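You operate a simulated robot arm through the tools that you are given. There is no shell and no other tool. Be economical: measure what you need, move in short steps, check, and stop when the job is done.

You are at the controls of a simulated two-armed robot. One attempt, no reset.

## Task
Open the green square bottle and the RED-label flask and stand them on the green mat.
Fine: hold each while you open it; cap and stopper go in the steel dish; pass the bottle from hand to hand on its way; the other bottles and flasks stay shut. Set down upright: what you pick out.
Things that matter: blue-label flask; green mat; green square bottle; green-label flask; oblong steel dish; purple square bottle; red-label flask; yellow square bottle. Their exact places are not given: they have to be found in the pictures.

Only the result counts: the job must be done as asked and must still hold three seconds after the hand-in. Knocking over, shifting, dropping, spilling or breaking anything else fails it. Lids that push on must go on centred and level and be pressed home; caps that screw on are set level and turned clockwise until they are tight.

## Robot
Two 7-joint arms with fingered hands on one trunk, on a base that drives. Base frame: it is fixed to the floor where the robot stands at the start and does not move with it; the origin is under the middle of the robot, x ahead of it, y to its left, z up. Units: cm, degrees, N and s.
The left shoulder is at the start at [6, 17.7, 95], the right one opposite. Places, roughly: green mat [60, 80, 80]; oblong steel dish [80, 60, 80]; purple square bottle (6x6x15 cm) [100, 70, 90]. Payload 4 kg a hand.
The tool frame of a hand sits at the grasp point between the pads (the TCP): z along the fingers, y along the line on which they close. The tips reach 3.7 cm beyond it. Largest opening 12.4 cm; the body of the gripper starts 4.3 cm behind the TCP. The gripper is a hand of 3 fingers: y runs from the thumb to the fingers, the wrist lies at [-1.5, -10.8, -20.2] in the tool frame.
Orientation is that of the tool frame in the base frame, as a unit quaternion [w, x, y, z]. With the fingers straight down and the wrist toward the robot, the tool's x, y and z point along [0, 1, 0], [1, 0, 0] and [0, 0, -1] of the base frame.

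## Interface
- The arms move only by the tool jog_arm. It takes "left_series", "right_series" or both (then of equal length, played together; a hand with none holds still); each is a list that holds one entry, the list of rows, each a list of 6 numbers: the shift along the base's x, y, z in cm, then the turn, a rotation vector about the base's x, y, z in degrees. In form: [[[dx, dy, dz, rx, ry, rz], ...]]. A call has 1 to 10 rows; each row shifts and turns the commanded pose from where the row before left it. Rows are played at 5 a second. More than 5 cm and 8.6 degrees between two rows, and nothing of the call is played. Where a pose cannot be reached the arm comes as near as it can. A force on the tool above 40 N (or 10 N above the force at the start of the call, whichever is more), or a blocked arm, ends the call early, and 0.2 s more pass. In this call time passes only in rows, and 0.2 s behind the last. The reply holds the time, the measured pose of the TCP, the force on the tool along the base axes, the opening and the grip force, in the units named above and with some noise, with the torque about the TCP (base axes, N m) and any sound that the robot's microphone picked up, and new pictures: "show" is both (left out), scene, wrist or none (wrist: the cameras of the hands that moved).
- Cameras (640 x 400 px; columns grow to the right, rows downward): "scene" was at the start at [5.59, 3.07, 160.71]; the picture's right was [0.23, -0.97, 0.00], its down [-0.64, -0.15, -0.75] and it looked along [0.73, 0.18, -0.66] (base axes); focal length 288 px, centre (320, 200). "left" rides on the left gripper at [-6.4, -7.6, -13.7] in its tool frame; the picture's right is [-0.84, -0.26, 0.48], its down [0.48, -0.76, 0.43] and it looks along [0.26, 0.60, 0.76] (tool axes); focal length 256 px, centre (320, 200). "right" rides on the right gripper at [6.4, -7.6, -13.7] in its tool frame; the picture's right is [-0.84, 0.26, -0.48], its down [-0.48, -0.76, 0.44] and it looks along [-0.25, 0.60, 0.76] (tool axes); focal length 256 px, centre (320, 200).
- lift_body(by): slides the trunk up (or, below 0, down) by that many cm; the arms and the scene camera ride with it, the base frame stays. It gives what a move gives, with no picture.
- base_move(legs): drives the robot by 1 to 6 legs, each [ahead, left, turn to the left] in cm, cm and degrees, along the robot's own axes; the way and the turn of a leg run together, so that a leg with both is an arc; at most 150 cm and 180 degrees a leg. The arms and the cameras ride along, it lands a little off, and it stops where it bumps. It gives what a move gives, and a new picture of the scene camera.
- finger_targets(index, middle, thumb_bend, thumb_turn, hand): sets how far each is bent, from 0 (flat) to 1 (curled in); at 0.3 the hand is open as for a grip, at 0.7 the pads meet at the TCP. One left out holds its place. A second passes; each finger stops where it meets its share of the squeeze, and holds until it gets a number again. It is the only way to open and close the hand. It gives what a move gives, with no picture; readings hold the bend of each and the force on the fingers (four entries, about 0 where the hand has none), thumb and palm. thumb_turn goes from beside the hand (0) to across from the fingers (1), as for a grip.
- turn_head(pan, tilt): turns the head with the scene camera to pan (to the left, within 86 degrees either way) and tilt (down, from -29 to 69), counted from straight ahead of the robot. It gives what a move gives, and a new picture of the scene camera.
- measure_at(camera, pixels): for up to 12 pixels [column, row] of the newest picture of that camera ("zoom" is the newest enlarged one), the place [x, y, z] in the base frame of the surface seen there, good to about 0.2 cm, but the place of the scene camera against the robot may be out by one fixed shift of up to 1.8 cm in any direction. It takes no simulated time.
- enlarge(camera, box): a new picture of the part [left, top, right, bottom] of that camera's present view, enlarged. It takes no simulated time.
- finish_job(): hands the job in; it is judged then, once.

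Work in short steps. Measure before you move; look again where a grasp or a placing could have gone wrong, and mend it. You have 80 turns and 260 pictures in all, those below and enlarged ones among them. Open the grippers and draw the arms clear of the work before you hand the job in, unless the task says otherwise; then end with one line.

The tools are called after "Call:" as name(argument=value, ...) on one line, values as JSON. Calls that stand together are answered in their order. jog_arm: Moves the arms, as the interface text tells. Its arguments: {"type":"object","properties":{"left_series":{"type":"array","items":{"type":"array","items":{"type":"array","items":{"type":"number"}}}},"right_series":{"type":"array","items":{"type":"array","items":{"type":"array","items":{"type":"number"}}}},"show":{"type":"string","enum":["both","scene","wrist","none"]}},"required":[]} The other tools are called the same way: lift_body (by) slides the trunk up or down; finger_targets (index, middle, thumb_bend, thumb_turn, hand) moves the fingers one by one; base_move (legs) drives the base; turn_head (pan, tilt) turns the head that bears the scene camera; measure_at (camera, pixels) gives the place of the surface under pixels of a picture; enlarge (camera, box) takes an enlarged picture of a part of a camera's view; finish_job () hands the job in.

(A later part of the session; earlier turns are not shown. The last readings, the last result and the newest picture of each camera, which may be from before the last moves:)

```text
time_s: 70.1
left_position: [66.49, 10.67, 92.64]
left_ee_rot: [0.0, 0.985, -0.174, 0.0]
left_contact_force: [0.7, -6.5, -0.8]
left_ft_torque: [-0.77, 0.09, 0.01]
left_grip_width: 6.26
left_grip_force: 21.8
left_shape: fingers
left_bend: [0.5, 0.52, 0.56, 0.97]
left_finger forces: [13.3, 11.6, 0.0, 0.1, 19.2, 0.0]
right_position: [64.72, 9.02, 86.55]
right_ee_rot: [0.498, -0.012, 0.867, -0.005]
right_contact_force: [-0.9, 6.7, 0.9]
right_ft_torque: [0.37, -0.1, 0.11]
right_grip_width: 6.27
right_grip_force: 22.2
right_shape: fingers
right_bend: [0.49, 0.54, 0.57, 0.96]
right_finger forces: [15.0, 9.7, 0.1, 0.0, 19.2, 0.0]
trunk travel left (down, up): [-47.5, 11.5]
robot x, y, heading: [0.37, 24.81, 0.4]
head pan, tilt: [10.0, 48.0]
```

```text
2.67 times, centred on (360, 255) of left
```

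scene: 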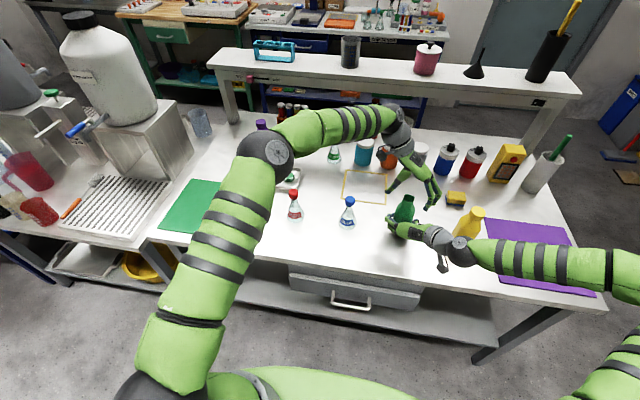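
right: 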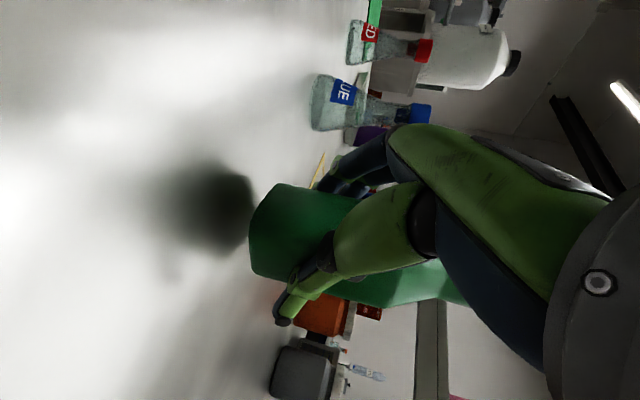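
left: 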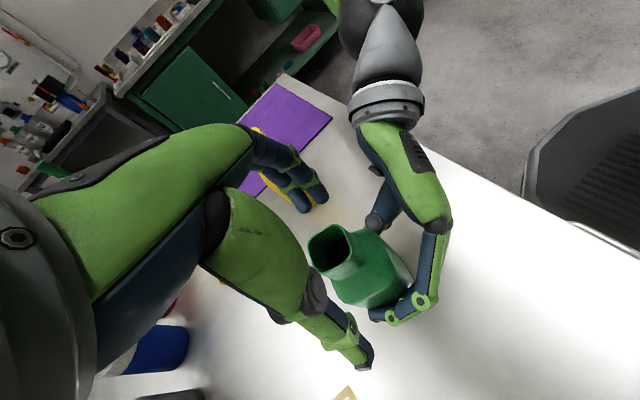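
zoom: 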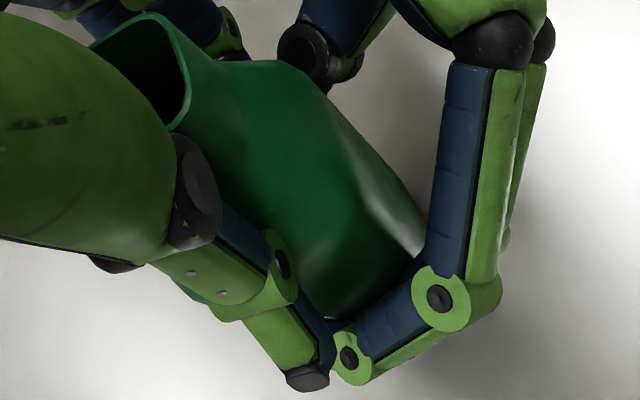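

Left grip is 6.26 cm on the flat body sides (13/12/19 N). I open the right hand.

Call:
finger_targets(hand="right", index=0.3, middle=0.3, thumb_bend=0.3)

Call:
enlarge(camera="scene", box=[350, 160, 478, 240])

Call:
enlarge(camera="left", box=[260, 180, 460, 330])

```text
time_s: 71.1
left_position: [66.59, 10.8, 92.75]
left_ee_rot: [0.0, 0.985, -0.173, 0.0]
left_contact_force: [-0.9, -0.3, 0.4]
left_ft_torque: [0.01, -0.02, 0.04]
left_grip_width: 6.2
left_grip_force: 21.1
left_shape: fingers
left_bend: [0.51, 0.52, 0.56, 0.97]
left_finger forces: [10.9, 8.7, 0.0, 0.1, 22.4, 0.0]
right_position: [64.71, 9.07, 86.56]
right_ee_rot: [0.498, -0.011, 0.867, -0.004]
right_contact_force: [0.3, -0.2, 0.7]
right_ft_torque: [-0.02, 0.02, -0.01]
right_grip_width: 12.34
right_grip_force: 0.2
right_shape: fingers
right_bend: [0.3, 0.3, 0.3, 0.97]
right_finger forces: [0.0, 0.0, 0.0, 0.0, 0.0, 0.0]
trunk travel left (down, up): [-47.5, 11.5]
robot x, y, heading: [-0.06, 24.82, 0.1]
head pan, tilt: [10.0, 48.0]
```

```text
5.00 times, centred on (414, 200) of scene
```

zoom: 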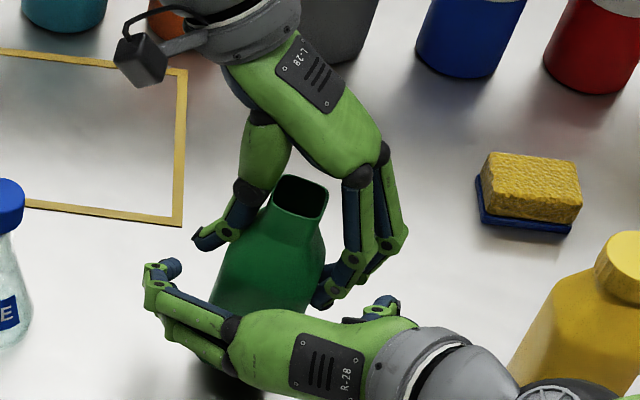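

```text
2.67 times, centred on (360, 255) of left
```

zoom: 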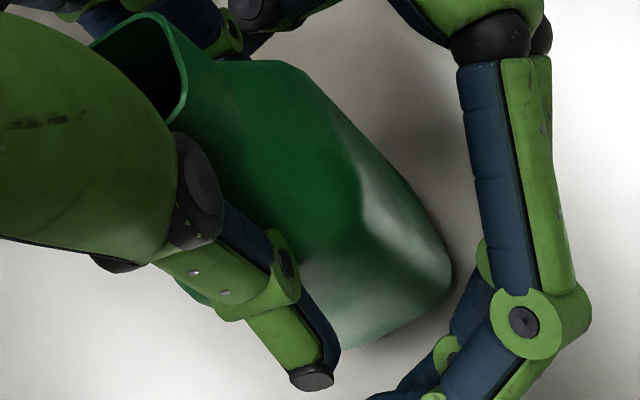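

The pass worked: the bottle hangs upright from the left hand, with the right hand clear. I lift it 18 cm straight up and carry it above the flasks toward the green mat.

Call:
jog_arm(left_series=[[[0, 0, 2, 0, 0, 0], [0, 0, 4, 0, 0, 0], [0, 0, 4, 0, 0, 0], [0, 0, 4, 0, 0, 0], [0, 0, 4, 0, 0, 0], [0, 4.5, 0.5, 0, 0, 4], [0, 4.5, 0.5, 0, 0, 4], [0, 4.5, 0.5, 0, 0, 4], [0, 4.5, 0.5, 0, 0, 4], [0, 4.5, 0, 0, 0, 4]]], show="scene")

Call:
jog_arm(left_series=[[[-0.5, 4.5, 0, 0, 0, 4], [-0.5, 4.5, 0, 0, 0, 4], [-0.5, 4.5, 0, 0, 0, 4], [-0.5, 4.5, 0, 0, 0, 4], [-0.5, 4.5, 0, 0, 0, 4], [-0.5, 4.5, 0, 0, 0, 4], [-0.5, 4.5, 0, 0, 0, 4], [-0.5, 4.5, 0, 0, 0, 4], [-0.5, 4.5, 0, 0, 0, 4], [0, 4.5, 0, 0, 0, 4]]], show="both")

```text
time_s: 73.3
left_position: [66.38, 33.28, 112.7]
left_ee_rot: [0.0, 1.0, 0.0, -0.001]
left_contact_force: [0.2, 0.0, -0.1]
left_ft_torque: [-0.02, 0.01, 0.01]
left_grip_width: 6.2
left_grip_force: 20.3
left_shape: fingers
left_bend: [0.51, 0.53, 0.56, 0.97]
left_finger forces: [10.6, 8.8, 0.1, 0.0, 22.0, 0.0]
right_position: [64.66, 9.03, 86.59]
right_ee_rot: [0.498, -0.011, 0.867, -0.005]
right_contact_force: [0.6, -0.2, -0.6]
right_ft_torque: [0.01, 0.03, -0.03]
right_grip_width: 12.32
right_grip_force: 0.1
right_shape: fingers
right_bend: [0.3, 0.3, 0.3, 0.97]
right_finger forces: [0.0, 0.0, 0.1, 0.0, 0.0, 0.1]
trunk travel left (down, up): [-47.5, 11.5]
robot x, y, heading: [-0.12, 24.58, 0.4]
head pan, tilt: [10.0, 48.0]
```

scene: 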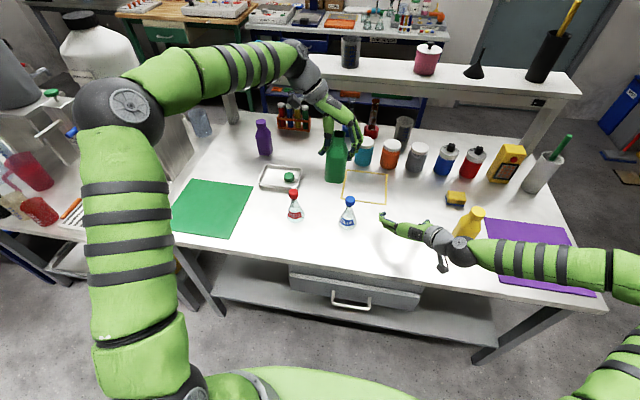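

```text
time_s: 75.5
left_position: [61.91, 78.12, 112.82]
left_ee_rot: [0.0, 0.94, 0.342, 0.0]
left_contact_force: [0.1, 0.2, -0.4]
left_ft_torque: [-0.01, -0.02, 0.01]
left_grip_width: 6.17
left_grip_force: 20.0
left_shape: fingers
left_bend: [0.51, 0.53, 0.56, 0.97]
left_finger forces: [10.5, 8.8, 0.0, 0.1, 21.6, 0.0]
right_position: [64.78, 9.22, 86.6]
right_ee_rot: [0.498, -0.011, 0.867, -0.004]
right_contact_force: [-1.2, 0.9, 0.3]
right_ft_torque: [-0.01, 0.04, 0.01]
right_grip_width: 12.33
right_grip_force: 0.1
right_shape: fingers
right_bend: [0.3, 0.3, 0.3, 0.97]
right_finger forces: [0.1, 0.0, 0.0, 0.0, 0.1, 0.1]
trunk travel left (down, up): [-47.5, 11.5]
robot x, y, heading: [-0.31, 25.04, 0.4]
head pan, tilt: [10.0, 48.0]
```

scene: 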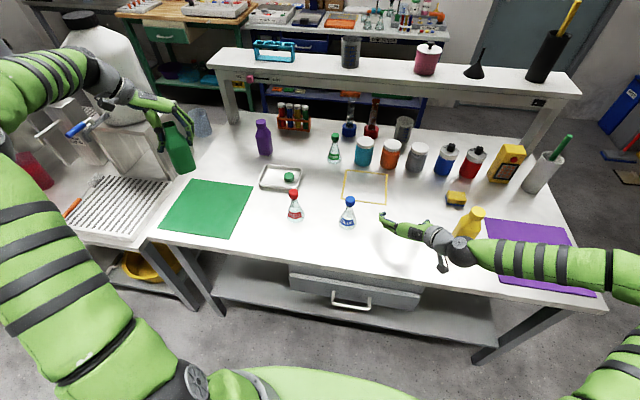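
left: 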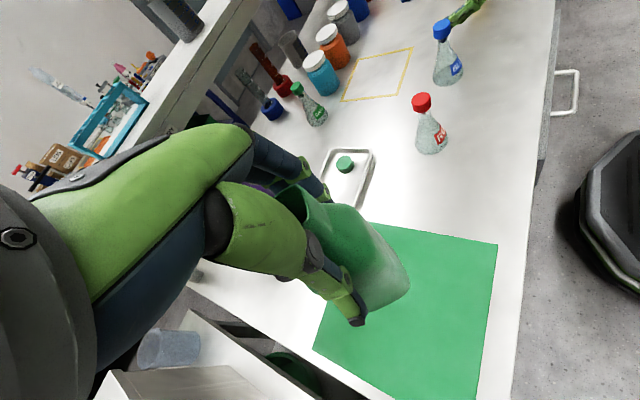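

Mat corners are visible now in the scene at (202,180), (253,186), (230,238), (160,227), and in the left view. I measure them and the held bottle.

Call:
measure_at(camera="left", pixels=[[497, 245], [478, 398], [380, 228], [316, 350], [430, 300], [405, 295], [360, 310], [370, 222], [310, 230]])

Call:
measure_at(camera="scene", pixels=[[202, 181], [252, 187], [230, 237], [161, 227], [185, 172], [170, 125], [188, 130]])

```text
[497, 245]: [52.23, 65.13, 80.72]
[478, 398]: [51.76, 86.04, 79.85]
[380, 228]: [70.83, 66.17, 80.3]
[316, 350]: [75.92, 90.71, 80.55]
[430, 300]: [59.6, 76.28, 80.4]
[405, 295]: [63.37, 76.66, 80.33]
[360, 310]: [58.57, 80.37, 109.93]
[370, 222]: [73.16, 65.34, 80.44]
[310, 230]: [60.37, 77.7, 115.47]
```

```text
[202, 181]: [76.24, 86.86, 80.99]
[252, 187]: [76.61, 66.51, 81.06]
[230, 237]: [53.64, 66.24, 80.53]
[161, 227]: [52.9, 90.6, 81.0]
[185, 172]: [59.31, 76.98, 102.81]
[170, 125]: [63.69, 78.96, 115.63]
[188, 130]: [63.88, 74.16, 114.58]
```

Mat spans x 52.5–76, y 65–90, top z≈80.35. I check the bottle's uprightness in an enlarged view before lowering.

Call:
enlarge(camera="scene", box=[130, 80, 226, 180])

Call:
measure_at(camera="scene", pixels=[[168, 150], [172, 168], [183, 170], [193, 166], [190, 145], [186, 130], [178, 150], [166, 140]])

```text
4.00 times, centred on (178, 130) of scene
```

zoom: 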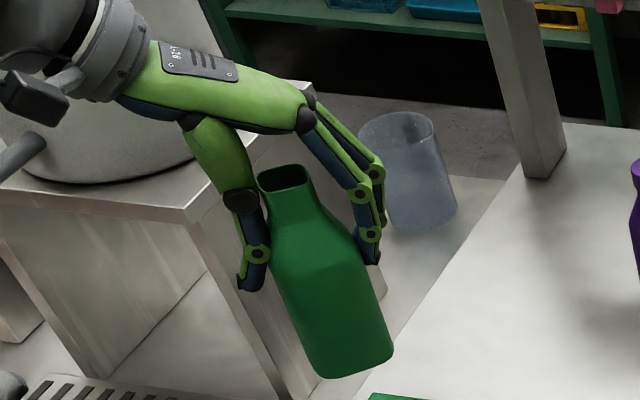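

```text
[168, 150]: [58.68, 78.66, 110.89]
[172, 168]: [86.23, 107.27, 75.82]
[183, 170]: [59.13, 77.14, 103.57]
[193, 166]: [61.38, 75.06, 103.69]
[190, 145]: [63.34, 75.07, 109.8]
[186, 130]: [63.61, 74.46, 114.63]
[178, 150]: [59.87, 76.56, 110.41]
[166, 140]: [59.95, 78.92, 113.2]
```

Lean is only slight. I move over (65, 81) on the mat and lower 18 cm, then feel for contact.

Call:
jog_arm(left_series=[[[3, 2.9, -1, 0, 0, 0], [0, 0, -4, 0, 0, 0], [0, 0, -4, 0, 0, 0], [0, 0, -4, 0, 0, 0], [0, 0, -4, 0, 0, 0], [0, 0, -2, 0, 0, 0]]], show="both")

Call:
enlarge(camera="scene", box=[150, 130, 278, 230])

```text
time_s: 76.9
left_position: [64.79, 81.11, 93.48]
left_ee_rot: [0.0, 0.94, 0.342, 0.0]
left_contact_force: [0.6, 0.5, -0.9]
left_ft_torque: [-0.01, -0.01, 0.02]
left_grip_width: 6.17
left_grip_force: 20.5
left_shape: fingers
left_bend: [0.51, 0.53, 0.56, 0.97]
left_finger forces: [10.4, 8.7, 0.0, 0.1, 21.2, 0.0]
right_position: [64.67, 9.2, 86.58]
right_ee_rot: [0.497, -0.012, 0.867, -0.004]
right_contact_force: [-0.6, 0.5, 0.0]
right_ft_torque: [0.04, 0.01, -0.02]
right_grip_width: 12.31
right_grip_force: 0.0
right_shape: fingers
right_bend: [0.3, 0.3, 0.3, 0.97]
right_finger forces: [0.1, 0.0, 0.0, 0.0, 0.1, 0.1]
trunk travel left (down, up): [-47.5, 11.5]
robot x, y, heading: [-0.04, 24.84, 0.5]
head pan, tilt: [10.0, 48.0]
```

scene: 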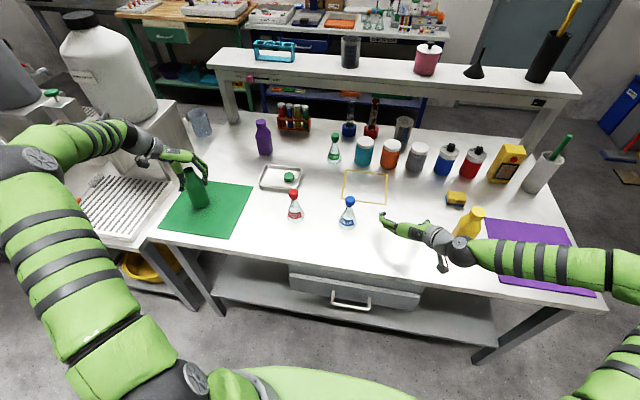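
left: 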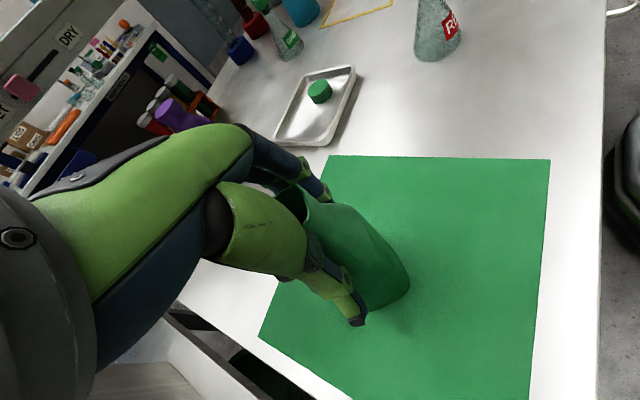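

```text
4.00 times, centred on (214, 180) of scene
```

zoom: 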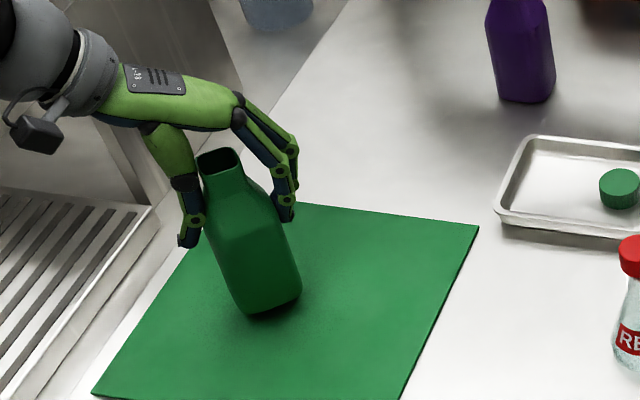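

Just over a centimetre to go. I lower in small steps, watching the force.

Call:
jog_arm(left_series=[[[0, 0, -0.6, 0, 0, 0], [0, 0, -0.4, 0, 0, 0], [0, 0, -0.3, 0, 0, 0]]], show="none")

Call:
enlarge(camera="scene", box=[150, 130, 278, 230])

```text
time_s: 77.7
left_position: [64.92, 81.06, 92.39]
left_ee_rot: [0.0, 0.94, 0.342, -0.001]
left_contact_force: [0.4, -0.4, -0.6]
left_ft_torque: [0.01, 0.0, 0.01]
left_grip_width: 6.16
left_grip_force: 20.2
left_shape: fingers
left_bend: [0.51, 0.53, 0.56, 0.97]
left_finger forces: [10.4, 8.7, 0.0, 0.0, 21.2, 0.1]
right_position: [64.62, 9.17, 86.57]
right_ee_rot: [0.498, -0.011, 0.867, -0.004]
right_contact_force: [0.0, 0.7, 0.2]
right_ft_torque: [0.0, 0.02, 0.0]
right_grip_width: 12.28
right_grip_force: 0.0
right_shape: fingers
right_bend: [0.3, 0.3, 0.3, 0.97]
right_finger forces: [0.0, 0.1, 0.1, 0.1, 0.1, 0.0]
trunk travel left (down, up): [-47.5, 11.5]
robot x, y, heading: [-0.24, 24.8, 0.4]
head pan, tilt: [10.0, 48.0]
```

```text
4.00 times, centred on (214, 180) of scene
```

zoom: 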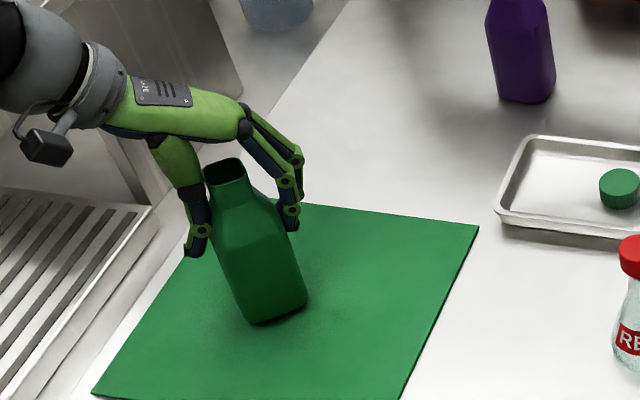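

Not yet in contact; I continue in 0.3 cm steps.

Call:
jog_arm(left_series=[[[0, 0, -0.3, 0, 0, 0], [0, 0, -0.2, 0, 0, 0]]], show="none")

Call:
jog_arm(left_series=[[[0, 0, -0.2, 0, 0, 0]]], show="none")

Call:
enlarge(camera="left", box=[260, 180, 460, 330])

```text
time_s: 78.3
left_position: [64.96, 80.92, 91.87]
left_ee_rot: [0.0, 0.939, 0.343, 0.0]
left_contact_force: [-0.9, 0.2, 4.7]
left_ft_torque: [-0.05, -0.01, 0.0]
left_grip_width: 6.18
left_grip_force: 20.8
left_shape: fingers
left_bend: [0.51, 0.53, 0.56, 0.97]
left_finger forces: [10.6, 8.9, 0.0, 0.0, 23.3, 0.0]
right_position: [64.67, 9.09, 86.59]
right_ee_rot: [0.498, -0.012, 0.867, -0.005]
right_contact_force: [0.6, 1.6, 0.2]
right_ft_torque: [0.01, -0.04, 0.01]
right_grip_width: 12.31
right_grip_force: 0.1
right_shape: fingers
right_bend: [0.3, 0.3, 0.3, 0.97]
right_finger forces: [0.1, 0.1, 0.0, 0.0, 0.0, 0.0]
trunk travel left (down, up): [-47.5, 11.5]
robot x, y, heading: [-0.08, 24.66, 0.4]
head pan, tilt: [10.0, 48.0]
```

```text
time_s: 78.7
left_position: [64.89, 81.05, 91.98]
left_ee_rot: [-0.001, 0.939, 0.343, 0.0]
left_contact_force: [-2.6, 1.1, 12.4]
left_ft_torque: [-0.15, -0.01, -0.04]
left_grip_width: 6.2
left_grip_force: 23.2
left_shape: fingers
left_bend: [0.51, 0.53, 0.56, 0.96]
left_finger forces: [10.6, 8.5, 0.0, 0.1, 26.7, 0.1]
right_position: [64.59, 9.08, 86.75]
right_ee_rot: [0.498, -0.012, 0.867, -0.004]
right_contact_force: [0.0, -1.1, 0.4]
right_ft_torque: [0.01, 0.0, 0.03]
right_grip_width: 12.3
right_grip_force: 0.0
right_shape: fingers
right_bend: [0.3, 0.3, 0.3, 0.97]
right_finger forces: [0.0, 0.0, 0.0, 0.0, 0.0, 0.1]
trunk travel left (down, up): [-47.5, 11.5]
robot x, y, heading: [0.32, 25.07, 0.4]
head pan, tilt: [10.0, 48.0]
```

```text
2.67 times, centred on (360, 255) of left
```

zoom: 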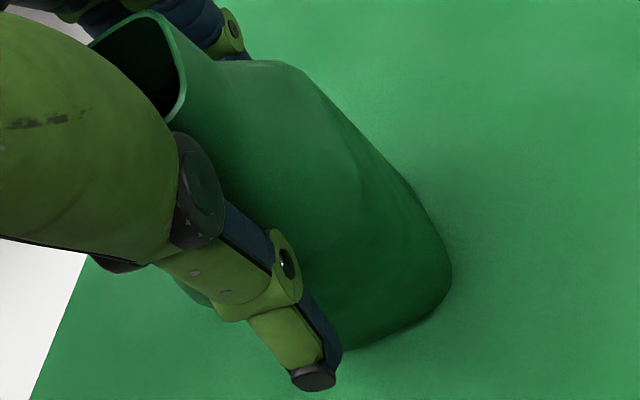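

Contact with the mat at 12 N upward. I open a little first, then wider, and draw up while checking it stands.

Call:
finger_targets(hand="left", index=0.45, middle=0.47, thumb_bend=0.5)

Call:
finger_targets(hand="left", index=0.33, middle=0.33, thumb_bend=0.33)

Call:
jog_arm(left_series=[[[0, 0, 2, 0, 0, 0], [0, 0, 3, 0, 0, 0], [0, 0, 4, 0, 0, 0], [0, 0, 4, 0, 0, 0], [0, 0, 4, 0, 0, 0]]], show="both")

Call:
enlarge(camera="scene", box=[150, 130, 326, 240])

```text
time_s: 79.7
left_position: [64.84, 80.97, 91.56]
left_ee_rot: [0.0, 0.939, 0.343, 0.0]
left_contact_force: [-0.5, 0.0, 0.0]
left_ft_torque: [0.0, 0.0, 0.03]
left_grip_width: 7.04
left_grip_force: 0.1
left_shape: fingers
left_bend: [0.45, 0.47, 0.5, 0.97]
left_finger forces: [0.1, 0.0, 0.0, 0.0, 0.2, 0.0]
right_position: [64.68, 9.07, 86.59]
right_ee_rot: [0.498, -0.011, 0.867, -0.004]
right_contact_force: [0.6, -0.2, 0.1]
right_ft_torque: [0.0, -0.02, 0.03]
right_grip_width: 12.32
right_grip_force: 0.0
right_shape: fingers
right_bend: [0.3, 0.3, 0.3, 0.97]
right_finger forces: [0.0, 0.0, 0.0, 0.0, 0.0, 0.0]
trunk travel left (down, up): [-47.5, 11.5]
robot x, y, heading: [0.44, 24.86, 0.0]
head pan, tilt: [10.0, 48.0]
```

```text
time_s: 80.7
left_position: [65.03, 80.98, 91.62]
left_ee_rot: [0.0, 0.94, 0.342, 0.0]
left_contact_force: [-0.2, 0.7, 0.0]
left_ft_torque: [-0.01, -0.02, 0.01]
left_grip_width: 11.45
left_grip_force: 0.1
left_shape: fingers
left_bend: [0.33, 0.33, 0.33, 0.97]
left_finger forces: [0.1, 0.0, 0.0, 0.0, 0.0, 0.0]
right_position: [64.65, 9.08, 86.56]
right_ee_rot: [0.497, -0.012, 0.868, -0.005]
right_contact_force: [1.0, -0.7, 1.0]
right_ft_torque: [-0.01, 0.02, -0.01]
right_grip_width: 12.32
right_grip_force: 0.0
right_shape: fingers
right_bend: [0.3, 0.3, 0.3, 0.97]
right_finger forces: [0.1, 0.0, 0.0, 0.0, 0.1, 0.0]
trunk travel left (down, up): [-47.5, 11.5]
robot x, y, heading: [-0.06, 24.94, 0.1]
head pan, tilt: [10.0, 48.0]
```

```text
time_s: 81.9
left_position: [65.01, 81.03, 108.65]
left_ee_rot: [0.0, 0.94, 0.342, -0.001]
left_contact_force: [-0.2, -0.2, 0.5]
left_ft_torque: [-0.02, -0.02, -0.01]
left_grip_width: 11.42
left_grip_force: 0.0
left_shape: fingers
left_bend: [0.33, 0.33, 0.33, 0.98]
left_finger forces: [0.0, 0.0, 0.1, 0.1, 0.1, 0.0]
right_position: [64.73, 9.13, 86.64]
right_ee_rot: [0.498, -0.012, 0.867, -0.004]
right_contact_force: [0.6, -0.1, -0.2]
right_ft_torque: [-0.02, -0.02, -0.01]
right_grip_width: 12.32
right_grip_force: 0.1
right_shape: fingers
right_bend: [0.3, 0.3, 0.3, 0.97]
right_finger forces: [0.0, 0.0, 0.0, 0.0, 0.1, 0.1]
trunk travel left (down, up): [-47.5, 11.5]
robot x, y, heading: [-0.18, 25.11, 0.3]
head pan, tilt: [10.0, 48.0]
```

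scene: 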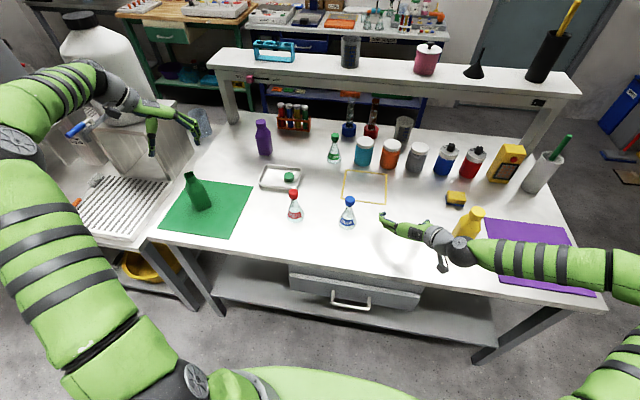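
left: 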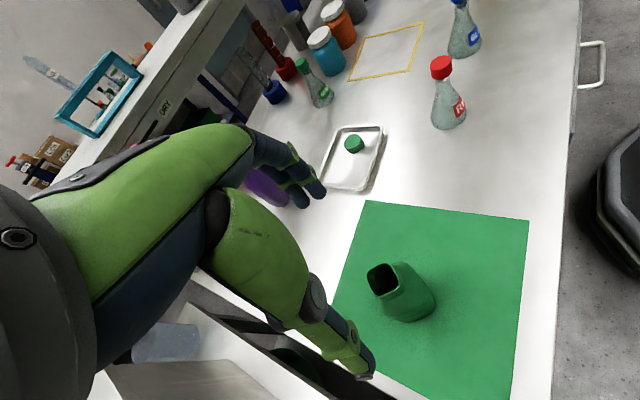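

```text
3.64 times, centred on (238, 185) of scene
```

zoom: 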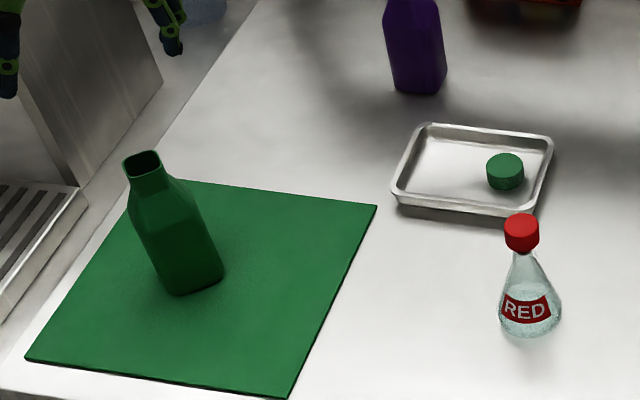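

The bottle stands upright on the mat and its cap is in the dish. Next is the red flask: I re-measure its stopper in the left view (442,67) while raising the right hand clear.

Call:
measure_at(camera="left", pixels=[[441, 62], [433, 63], [449, 64], [442, 74], [445, 92], [447, 125], [354, 144], [462, 5]])

Call:
jog_arm(right_series=[[[0, 0, 3, 0, 0, 0], [0, 0, 4, 0, 0, 0], [0, 0, 5, 0, 0, 0], [0, 0, 5, 0, 0, 0], [0, 0, 5, 0, 0, 0], [0, 5, 0, 0, 0, 0], [0, 5, 0, 0, 0, 0], [0, 5, 0, 0, 0, 0], [0, 5, 0, 0, 0, 0]]], show="none")

Call:
jog_arm(right_series=[[[0.2, 5, 0, 0, 0, 0], [0.2, 5, 0, 0, 0, 0], [0, 5, 0, 0, 0, 0]]], show="both")

```text
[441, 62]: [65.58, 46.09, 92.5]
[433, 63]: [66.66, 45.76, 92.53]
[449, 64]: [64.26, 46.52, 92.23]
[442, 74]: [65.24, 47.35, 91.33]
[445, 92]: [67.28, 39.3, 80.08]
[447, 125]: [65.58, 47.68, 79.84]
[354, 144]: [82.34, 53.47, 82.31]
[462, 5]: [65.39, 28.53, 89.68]
```

```text
time_s: 83.9
left_position: [65.04, 81.07, 108.63]
left_ee_rot: [0.0, 0.939, 0.343, 0.0]
left_contact_force: [0.0, -0.1, -0.7]
left_ft_torque: [0.01, -0.02, -0.05]
left_grip_width: 11.42
left_grip_force: 0.1
left_shape: fingers
left_bend: [0.33, 0.33, 0.33, 0.98]
left_finger forces: [0.0, 0.0, 0.1, 0.0, 0.0, 0.0]
right_position: [58.74, 17.21, 107.98]
right_ee_rot: [0.499, -0.011, 0.867, -0.004]
right_contact_force: [-0.2, -0.5, 0.0]
right_ft_torque: [0.04, -0.02, -0.02]
right_grip_width: 12.36
right_grip_force: 0.1
right_shape: fingers
right_bend: [0.3, 0.3, 0.3, 0.98]
right_finger forces: [0.0, 0.1, 0.0, 0.0, 0.0, 0.0]
right hand out of reach, approached as far as the arm can: row 6, 7, 8, 9
trunk travel left (down, up): [-47.5, 11.5]
robot x, y, heading: [0.26, 24.84, 0.3]
head pan, tilt: [10.0, 48.0]
```

```text
time_s: 84.7
left_position: [65.06, 81.18, 108.51]
left_ee_rot: [0.0, 0.939, 0.343, 0.0]
left_contact_force: [0.5, 0.2, -0.1]
left_ft_torque: [0.0, 0.01, 0.01]
left_grip_width: 11.43
left_grip_force: 0.1
left_shape: fingers
left_bend: [0.33, 0.33, 0.33, 0.98]
left_finger forces: [0.1, 0.0, 0.0, 0.0, 0.0, 0.0]
right_position: [57.12, 18.01, 107.25]
right_ee_rot: [0.497, -0.012, 0.868, -0.004]
right_contact_force: [0.5, 0.3, -1.0]
right_ft_torque: [0.01, 0.0, 0.0]
right_grip_width: 12.35
right_grip_force: 0.1
right_shape: fingers
right_bend: [0.3, 0.3, 0.3, 0.98]
right_finger forces: [0.0, 0.0, 0.0, 0.1, 0.1, 0.1]
right hand out of reach, approached as far as the arm can: row 1, 2, 3
trunk travel left (down, up): [-47.5, 11.5]
robot x, y, heading: [-0.29, 24.69, 0.4]
head pan, tilt: [10.0, 48.0]
```

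scene: 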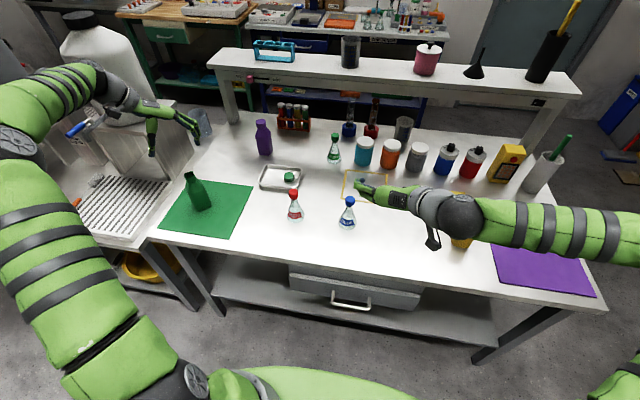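
right: 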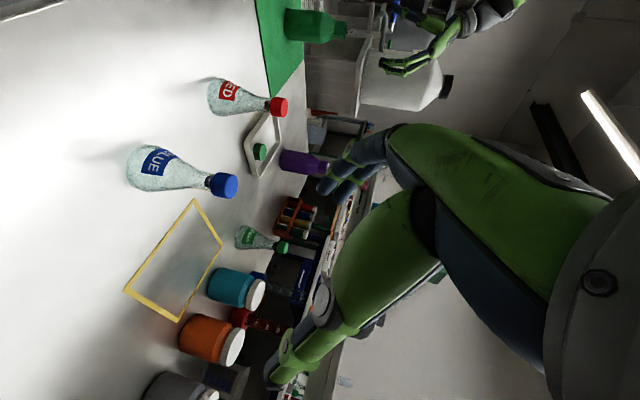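

With this hand pose, y beyond ~17 is out of the right arm's reach. The bottle's relative pose worked, so I'll drive left about 36 cm, after drawing the left hand inward and the right hand back. First I do those moves and measure the left side for clearance.

Call:
jog_arm(right_series=[[[0, -5, 0, 0, 0, 0], [0, -5, 0, 0, 0, 0], [0, -5, 0, 0, 0, 0], [0, -5, 0, 0, 0, 0], [0, -5, 0, 0, 0, 0], [0, -5, 0, 0, 0, 0]]], left_series=[[[0, 0, 3, 0, 0, 0], [0, 0, 3, 0, 0, 0], [0, -5, 0, 0, 0, 0], [0, -5, 0, 0, 0, 0], [0, -5, 0, 0, 0, 0], [0, -5, 0, 0, 0, 0]]], show="none")

Call:
jog_arm(left_series=[[[0, -5, 0, 0, 0, 0], [0, -5, 0, 0, 0, 0], [0, -5, 0, 0, 0, 0], [0, -4, 0, 0, 0, 0]]], show="scene")

Call:
measure_at(camera="scene", pixels=[[80, 20], [100, 60], [130, 130], [30, 150], [100, 200], [140, 240], [60, 230], [10, 200], [160, 110]])

```text
time_s: 86.1
left_position: [64.89, 60.79, 114.9]
left_ee_rot: [0.0, 0.939, 0.343, -0.001]
left_contact_force: [0.0, -0.8, 0.4]
left_ft_torque: [0.02, 0.03, 0.0]
left_grip_width: 11.43
left_grip_force: 0.0
left_shape: fingers
left_bend: [0.33, 0.33, 0.33, 0.98]
left_finger forces: [0.1, 0.0, 0.0, 0.0, 0.0, 0.0]
right_position: [57.22, -12.22, 107.57]
right_ee_rot: [0.497, -0.011, 0.868, -0.005]
right_contact_force: [-0.4, 0.1, -0.5]
right_ft_torque: [-0.01, -0.01, 0.02]
right_grip_width: 12.33
right_grip_force: 0.1
right_shape: fingers
right_bend: [0.3, 0.3, 0.3, 0.98]
right_finger forces: [0.0, 0.0, 0.1, 0.1, 0.0, 0.0]
trunk travel left (down, up): [-47.5, 11.5]
robot x, y, heading: [0.17, 25.21, 0.4]
head pan, tilt: [10.0, 48.0]
```

```text
time_s: 87.1
left_position: [65.12, 41.87, 114.71]
left_ee_rot: [0.0, 0.939, 0.343, 0.0]
left_contact_force: [-1.0, 0.1, -0.2]
left_ft_torque: [0.01, 0.03, 0.0]
left_grip_width: 11.43
left_grip_force: 0.0
left_shape: fingers
left_bend: [0.33, 0.33, 0.33, 0.98]
left_finger forces: [0.0, 0.2, 0.0, 0.0, 0.0, 0.0]
right_position: [57.37, -12.14, 107.56]
right_ee_rot: [0.498, -0.012, 0.867, -0.004]
right_contact_force: [-0.2, -0.4, 0.9]
right_ft_torque: [0.01, 0.05, -0.02]
right_grip_width: 12.34
right_grip_force: 0.2
right_shape: fingers
right_bend: [0.3, 0.3, 0.3, 0.98]
right_finger forces: [0.0, 0.1, 0.0, 0.0, 0.0, 0.0]
trunk travel left (down, up): [-47.5, 11.5]
robot x, y, heading: [-0.02, 24.67, 0.4]
head pan, tilt: [10.0, 48.0]
```

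scene: 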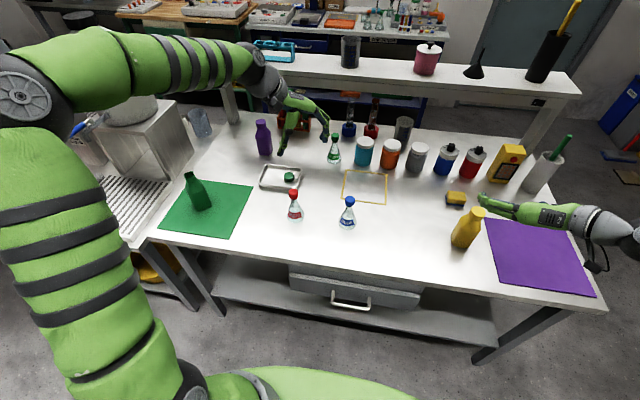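

```text
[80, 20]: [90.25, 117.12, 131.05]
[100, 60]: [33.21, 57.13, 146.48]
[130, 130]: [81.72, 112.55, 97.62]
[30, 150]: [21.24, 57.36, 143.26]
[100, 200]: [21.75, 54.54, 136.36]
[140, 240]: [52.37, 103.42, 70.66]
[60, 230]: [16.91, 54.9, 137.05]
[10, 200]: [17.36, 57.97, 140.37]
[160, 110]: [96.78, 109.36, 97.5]
```

Left elbow and jug keep ample distance. I drive 36.5 cm to the left.

Call:
base_move(legs=[[0, 36.5, 0]])

Call:
turn_head(pan=-5, tilt=48)

```text
time_s: 89.4
left_position: [64.84, 78.1, 114.61]
left_ee_rot: [0.0, 0.939, 0.343, 0.0]
left_contact_force: [0.0, 0.9, -0.4]
left_ft_torque: [-0.03, 0.01, 0.02]
left_grip_width: 11.45
left_grip_force: 0.1
left_shape: fingers
left_bend: [0.33, 0.33, 0.33, 0.98]
left_finger forces: [0.0, 0.1, 0.0, 0.0, 0.0, 0.0]
right_position: [57.25, 24.01, 107.6]
right_ee_rot: [0.498, -0.012, 0.867, -0.005]
right_contact_force: [-0.4, 0.8, 0.5]
right_ft_torque: [-0.01, -0.01, -0.03]
right_grip_width: 12.36
right_grip_force: 0.1
right_shape: fingers
right_bend: [0.3, 0.3, 0.3, 0.98]
right_finger forces: [0.0, 0.0, 0.0, 0.1, 0.0, 0.0]
trunk travel left (down, up): [-47.5, 11.5]
robot x, y, heading: [0.07, 60.74, 0.2]
head pan, tilt: [10.0, 48.0]
```

scene: 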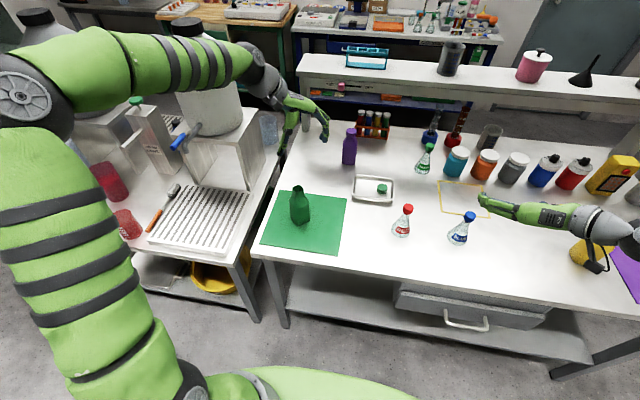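

```text
time_s: 90.2
left_position: [64.89, 78.06, 114.8]
left_ee_rot: [0.0, 0.94, 0.343, 0.0]
left_contact_force: [0.0, 0.2, 0.1]
left_ft_torque: [0.0, 0.04, 0.04]
left_grip_width: 11.44
left_grip_force: 0.1
left_shape: fingers
left_bend: [0.33, 0.33, 0.33, 0.98]
left_finger forces: [0.0, 0.1, 0.1, 0.0, 0.0, 0.0]
right_position: [57.21, 24.05, 107.55]
right_ee_rot: [0.497, -0.012, 0.867, -0.005]
right_contact_force: [0.0, 0.2, -1.1]
right_ft_torque: [0.0, 0.0, 0.01]
right_grip_width: 12.32
right_grip_force: 0.1
right_shape: fingers
right_bend: [0.3, 0.3, 0.3, 0.98]
right_finger forces: [0.0, 0.0, 0.0, 0.0, 0.0, 0.0]
trunk travel left (down, up): [-47.5, 11.5]
robot x, y, heading: [-0.1, 60.96, 0.3]
head pan, tilt: [-5.0, 48.0]
```

scene: 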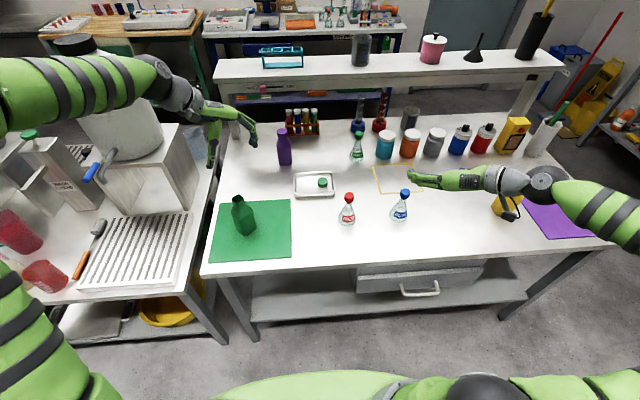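

Now the right hand moves over the red flask.

Call:
jog_arm(right_series=[[[1.6, 4.1, 0, 0, 0, 0], [1.6, 4.1, 0, 0, 0, 0], [1.6, 4.1, 0, 0, 0, 0], [1.5, 4.1, 0, 0, 0, 0], [1.3, 4, 0, 0, 0, 0], [0, 0, -4, 0, 0, 0]]], show="both")

Call:
enlarge(camera="right", box=[60, 120, 300, 270])

```text
time_s: 91.6
left_position: [64.84, 77.92, 114.66]
left_ee_rot: [0.0, 0.939, 0.343, 0.0]
left_contact_force: [0.5, 0.2, 0.7]
left_ft_torque: [0.01, 0.02, -0.02]
left_grip_width: 11.43
left_grip_force: 0.0
left_shape: fingers
left_bend: [0.33, 0.33, 0.33, 0.98]
left_finger forces: [0.0, 0.0, 0.1, 0.0, 0.0, 0.0]
right_position: [64.63, 44.35, 103.62]
right_ee_rot: [0.498, -0.011, 0.867, -0.005]
right_contact_force: [-0.5, 0.7, 0.1]
right_ft_torque: [-0.01, 0.0, 0.0]
right_grip_width: 12.33
right_grip_force: 0.1
right_shape: fingers
right_bend: [0.3, 0.3, 0.3, 0.98]
right_finger forces: [0.0, 0.1, 0.0, 0.0, 0.0, 0.0]
trunk travel left (down, up): [-47.5, 11.5]
robot x, y, heading: [-0.34, 60.77, 0.1]
head pan, tilt: [-5.0, 48.0]
```

scene: 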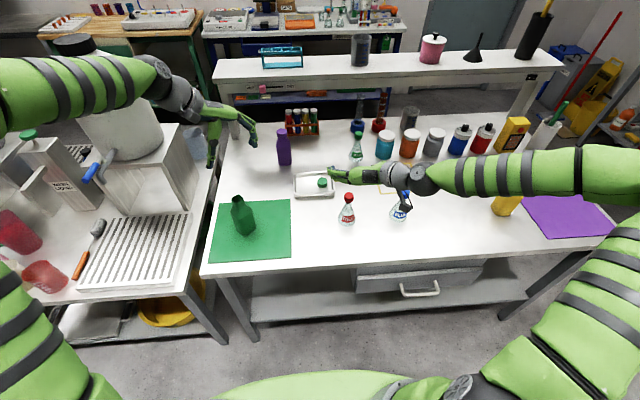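
right: 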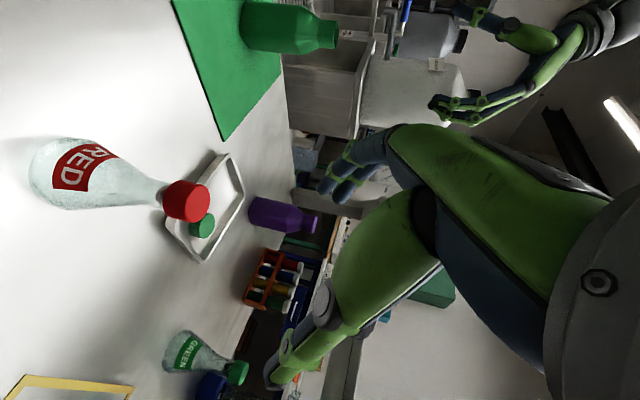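

```text
2.67 times, centred on (180, 195) of right
```

zoom: 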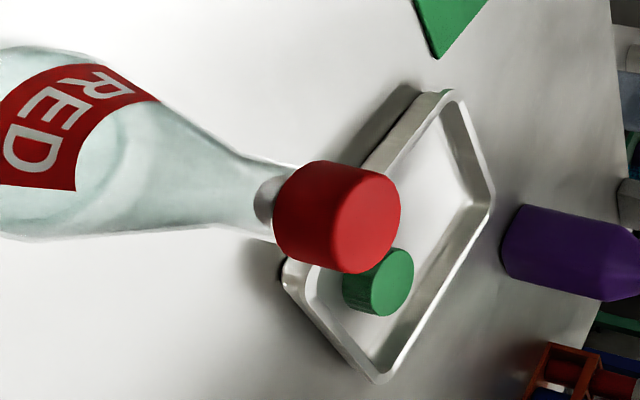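

The flask has a narrow neck under a wide red stopper. I measure several points on stopper, neck and cone.

Call:
measure_at(camera="zoom", pixels=[[368, 218], [325, 170], [310, 265], [280, 215], [300, 215], [262, 200], [225, 190], [150, 170], [120, 110], [60, 120], [30, 160]])

```text
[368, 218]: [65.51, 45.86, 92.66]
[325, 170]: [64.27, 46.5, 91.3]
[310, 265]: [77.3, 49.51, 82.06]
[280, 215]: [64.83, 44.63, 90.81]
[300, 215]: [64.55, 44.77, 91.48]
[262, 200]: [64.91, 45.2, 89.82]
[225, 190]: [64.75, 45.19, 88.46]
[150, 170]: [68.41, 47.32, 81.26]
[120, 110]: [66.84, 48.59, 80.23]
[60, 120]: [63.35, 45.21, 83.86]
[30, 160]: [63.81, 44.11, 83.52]
```

Flask axis is at (65.9, 45.7), stopper z 90.5–92.6, cone radius about 2 at z 86. I descend the right hand to (65.1, 44.7, 86), straddling the cone.

Call:
jog_arm(right_series=[[[0.4, 0.3, -3, 0, 0, 0], [0, 0, -3, 0, 0, 0], [0, 0, -3, 0, 0, 0], [0, 0, -3, 0, 0, 0], [0, 0, -3, 0, 0, 0], [0, 0, -2.5, 0, 0, 0]]], show="both")

Call:
enlarge(camera="scene", box=[290, 170, 418, 250])

```text
time_s: 93.0
left_position: [64.87, 78.01, 114.75]
left_ee_rot: [0.0, 0.939, 0.343, 0.0]
left_contact_force: [0.0, 0.1, 0.2]
left_ft_torque: [-0.04, -0.01, 0.02]
left_grip_width: 11.44
left_grip_force: 0.1
left_shape: fingers
left_bend: [0.33, 0.33, 0.33, 0.98]
left_finger forces: [0.0, 0.0, 0.1, 0.0, 0.1, 0.0]
right_position: [65.12, 44.77, 86.02]
right_ee_rot: [0.498, -0.011, 0.867, -0.004]
right_contact_force: [0.5, 0.2, 0.2]
right_ft_torque: [-0.01, -0.01, 0.03]
right_grip_width: 12.32
right_grip_force: 0.1
right_shape: fingers
right_bend: [0.3, 0.3, 0.3, 0.98]
right_finger forces: [0.1, 0.0, 0.0, 0.0, 0.0, 0.1]
trunk travel left (down, up): [-47.5, 11.5]
robot x, y, heading: [-0.32, 60.64, 0.2]
head pan, tilt: [-5.0, 48.0]
```

scene: 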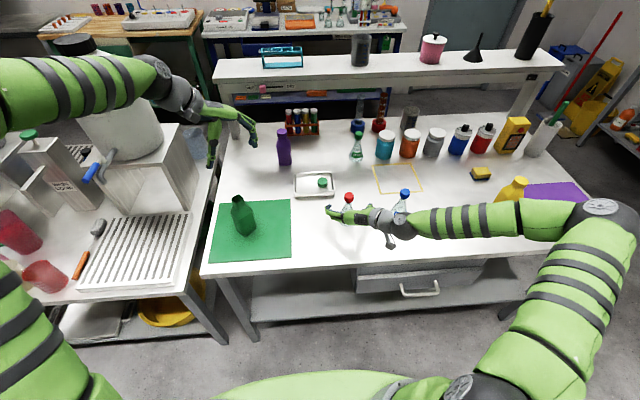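
right: 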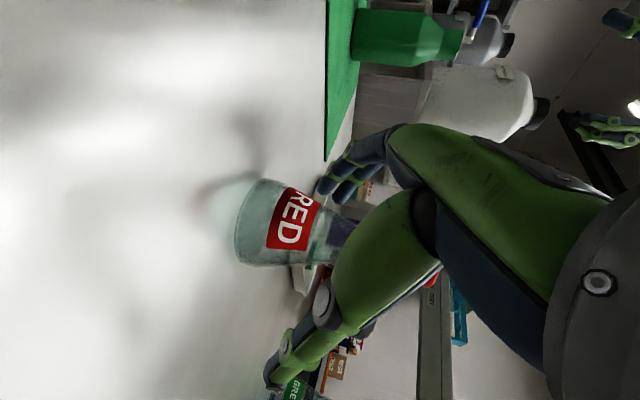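

```text
5.00 times, centred on (354, 210) of scene
```

zoom: 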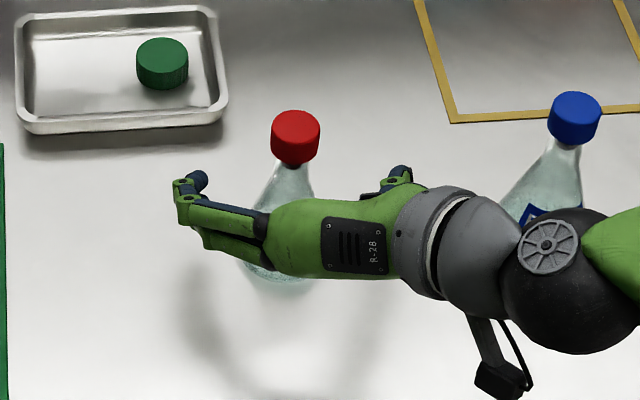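

Clear of the blue flask. I close the right hand on the cone in two stages.

Call:
finger_targets(hand="right", index=0.66, middle=0.66, thumb_bend=0.66)

Call:
jog_arm(right_series=[[[0, 0, 0, 0, 0, 0]]], show="wrist")

Call:
enlarge(camera="scene", box=[290, 170, 418, 250])

```text
time_s: 94.0
left_position: [64.85, 78.07, 114.68]
left_ee_rot: [0.001, 0.94, 0.342, 0.0]
left_contact_force: [-0.2, -0.6, -0.1]
left_ft_torque: [0.03, -0.03, 0.03]
left_grip_width: 11.44
left_grip_force: 0.1
left_shape: fingers
left_bend: [0.33, 0.33, 0.33, 0.98]
left_finger forces: [0.0, 0.0, 0.0, 0.0, 0.0, 0.0]
right_position: [65.14, 44.7, 86.15]
right_ee_rot: [0.498, -0.011, 0.867, -0.004]
right_contact_force: [1.8, -2.4, 9.1]
right_ft_torque: [0.2, -0.13, -0.06]
right_grip_width: 4.36
right_grip_force: 17.0
right_shape: fingers
right_bend: [0.56, 0.66, 0.61, 0.98]
right_finger forces: [15.3, 0.0, 0.0, 0.1, 18.1, 0.0]
trunk travel left (down, up): [-47.5, 11.5]
robot x, y, heading: [0.03, 60.76, 0.4]
head pan, tilt: [-5.0, 48.0]
```

```text
time_s: 94.4
left_position: [64.8, 77.91, 114.65]
left_ee_rot: [0.0, 0.939, 0.343, 0.0]
left_contact_force: [0.1, 0.2, -0.1]
left_ft_torque: [-0.05, -0.02, 0.0]
left_grip_width: 11.46
left_grip_force: 0.1
left_shape: fingers
left_bend: [0.33, 0.33, 0.33, 0.98]
left_finger forces: [0.0, 0.1, 0.0, 0.0, 0.1, 0.0]
right_position: [65.12, 44.71, 86.2]
right_ee_rot: [0.498, -0.011, 0.867, -0.005]
right_contact_force: [2.0, -3.9, 9.7]
right_ft_torque: [0.22, -0.16, -0.06]
right_grip_width: 4.36
right_grip_force: 17.1
right_shape: fingers
right_bend: [0.56, 0.66, 0.61, 0.98]
right_finger forces: [15.5, 0.1, 0.1, 0.0, 18.7, 0.0]
trunk travel left (down, up): [-47.5, 11.5]
robot x, y, heading: [-0.11, 61.35, 0.0]
head pan, tilt: [-5.0, 48.0]
```

right: 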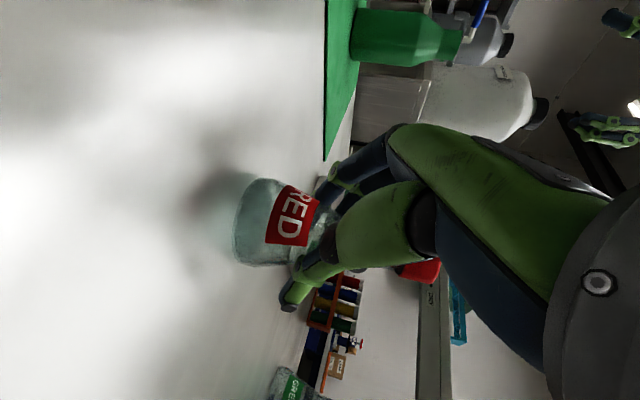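

```text
5.00 times, centred on (354, 210) of scene
```

zoom: 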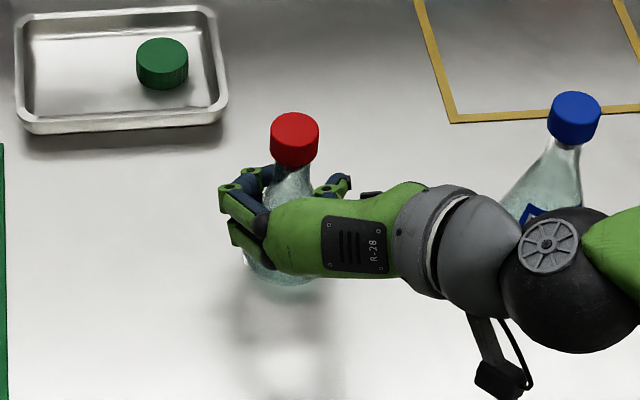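

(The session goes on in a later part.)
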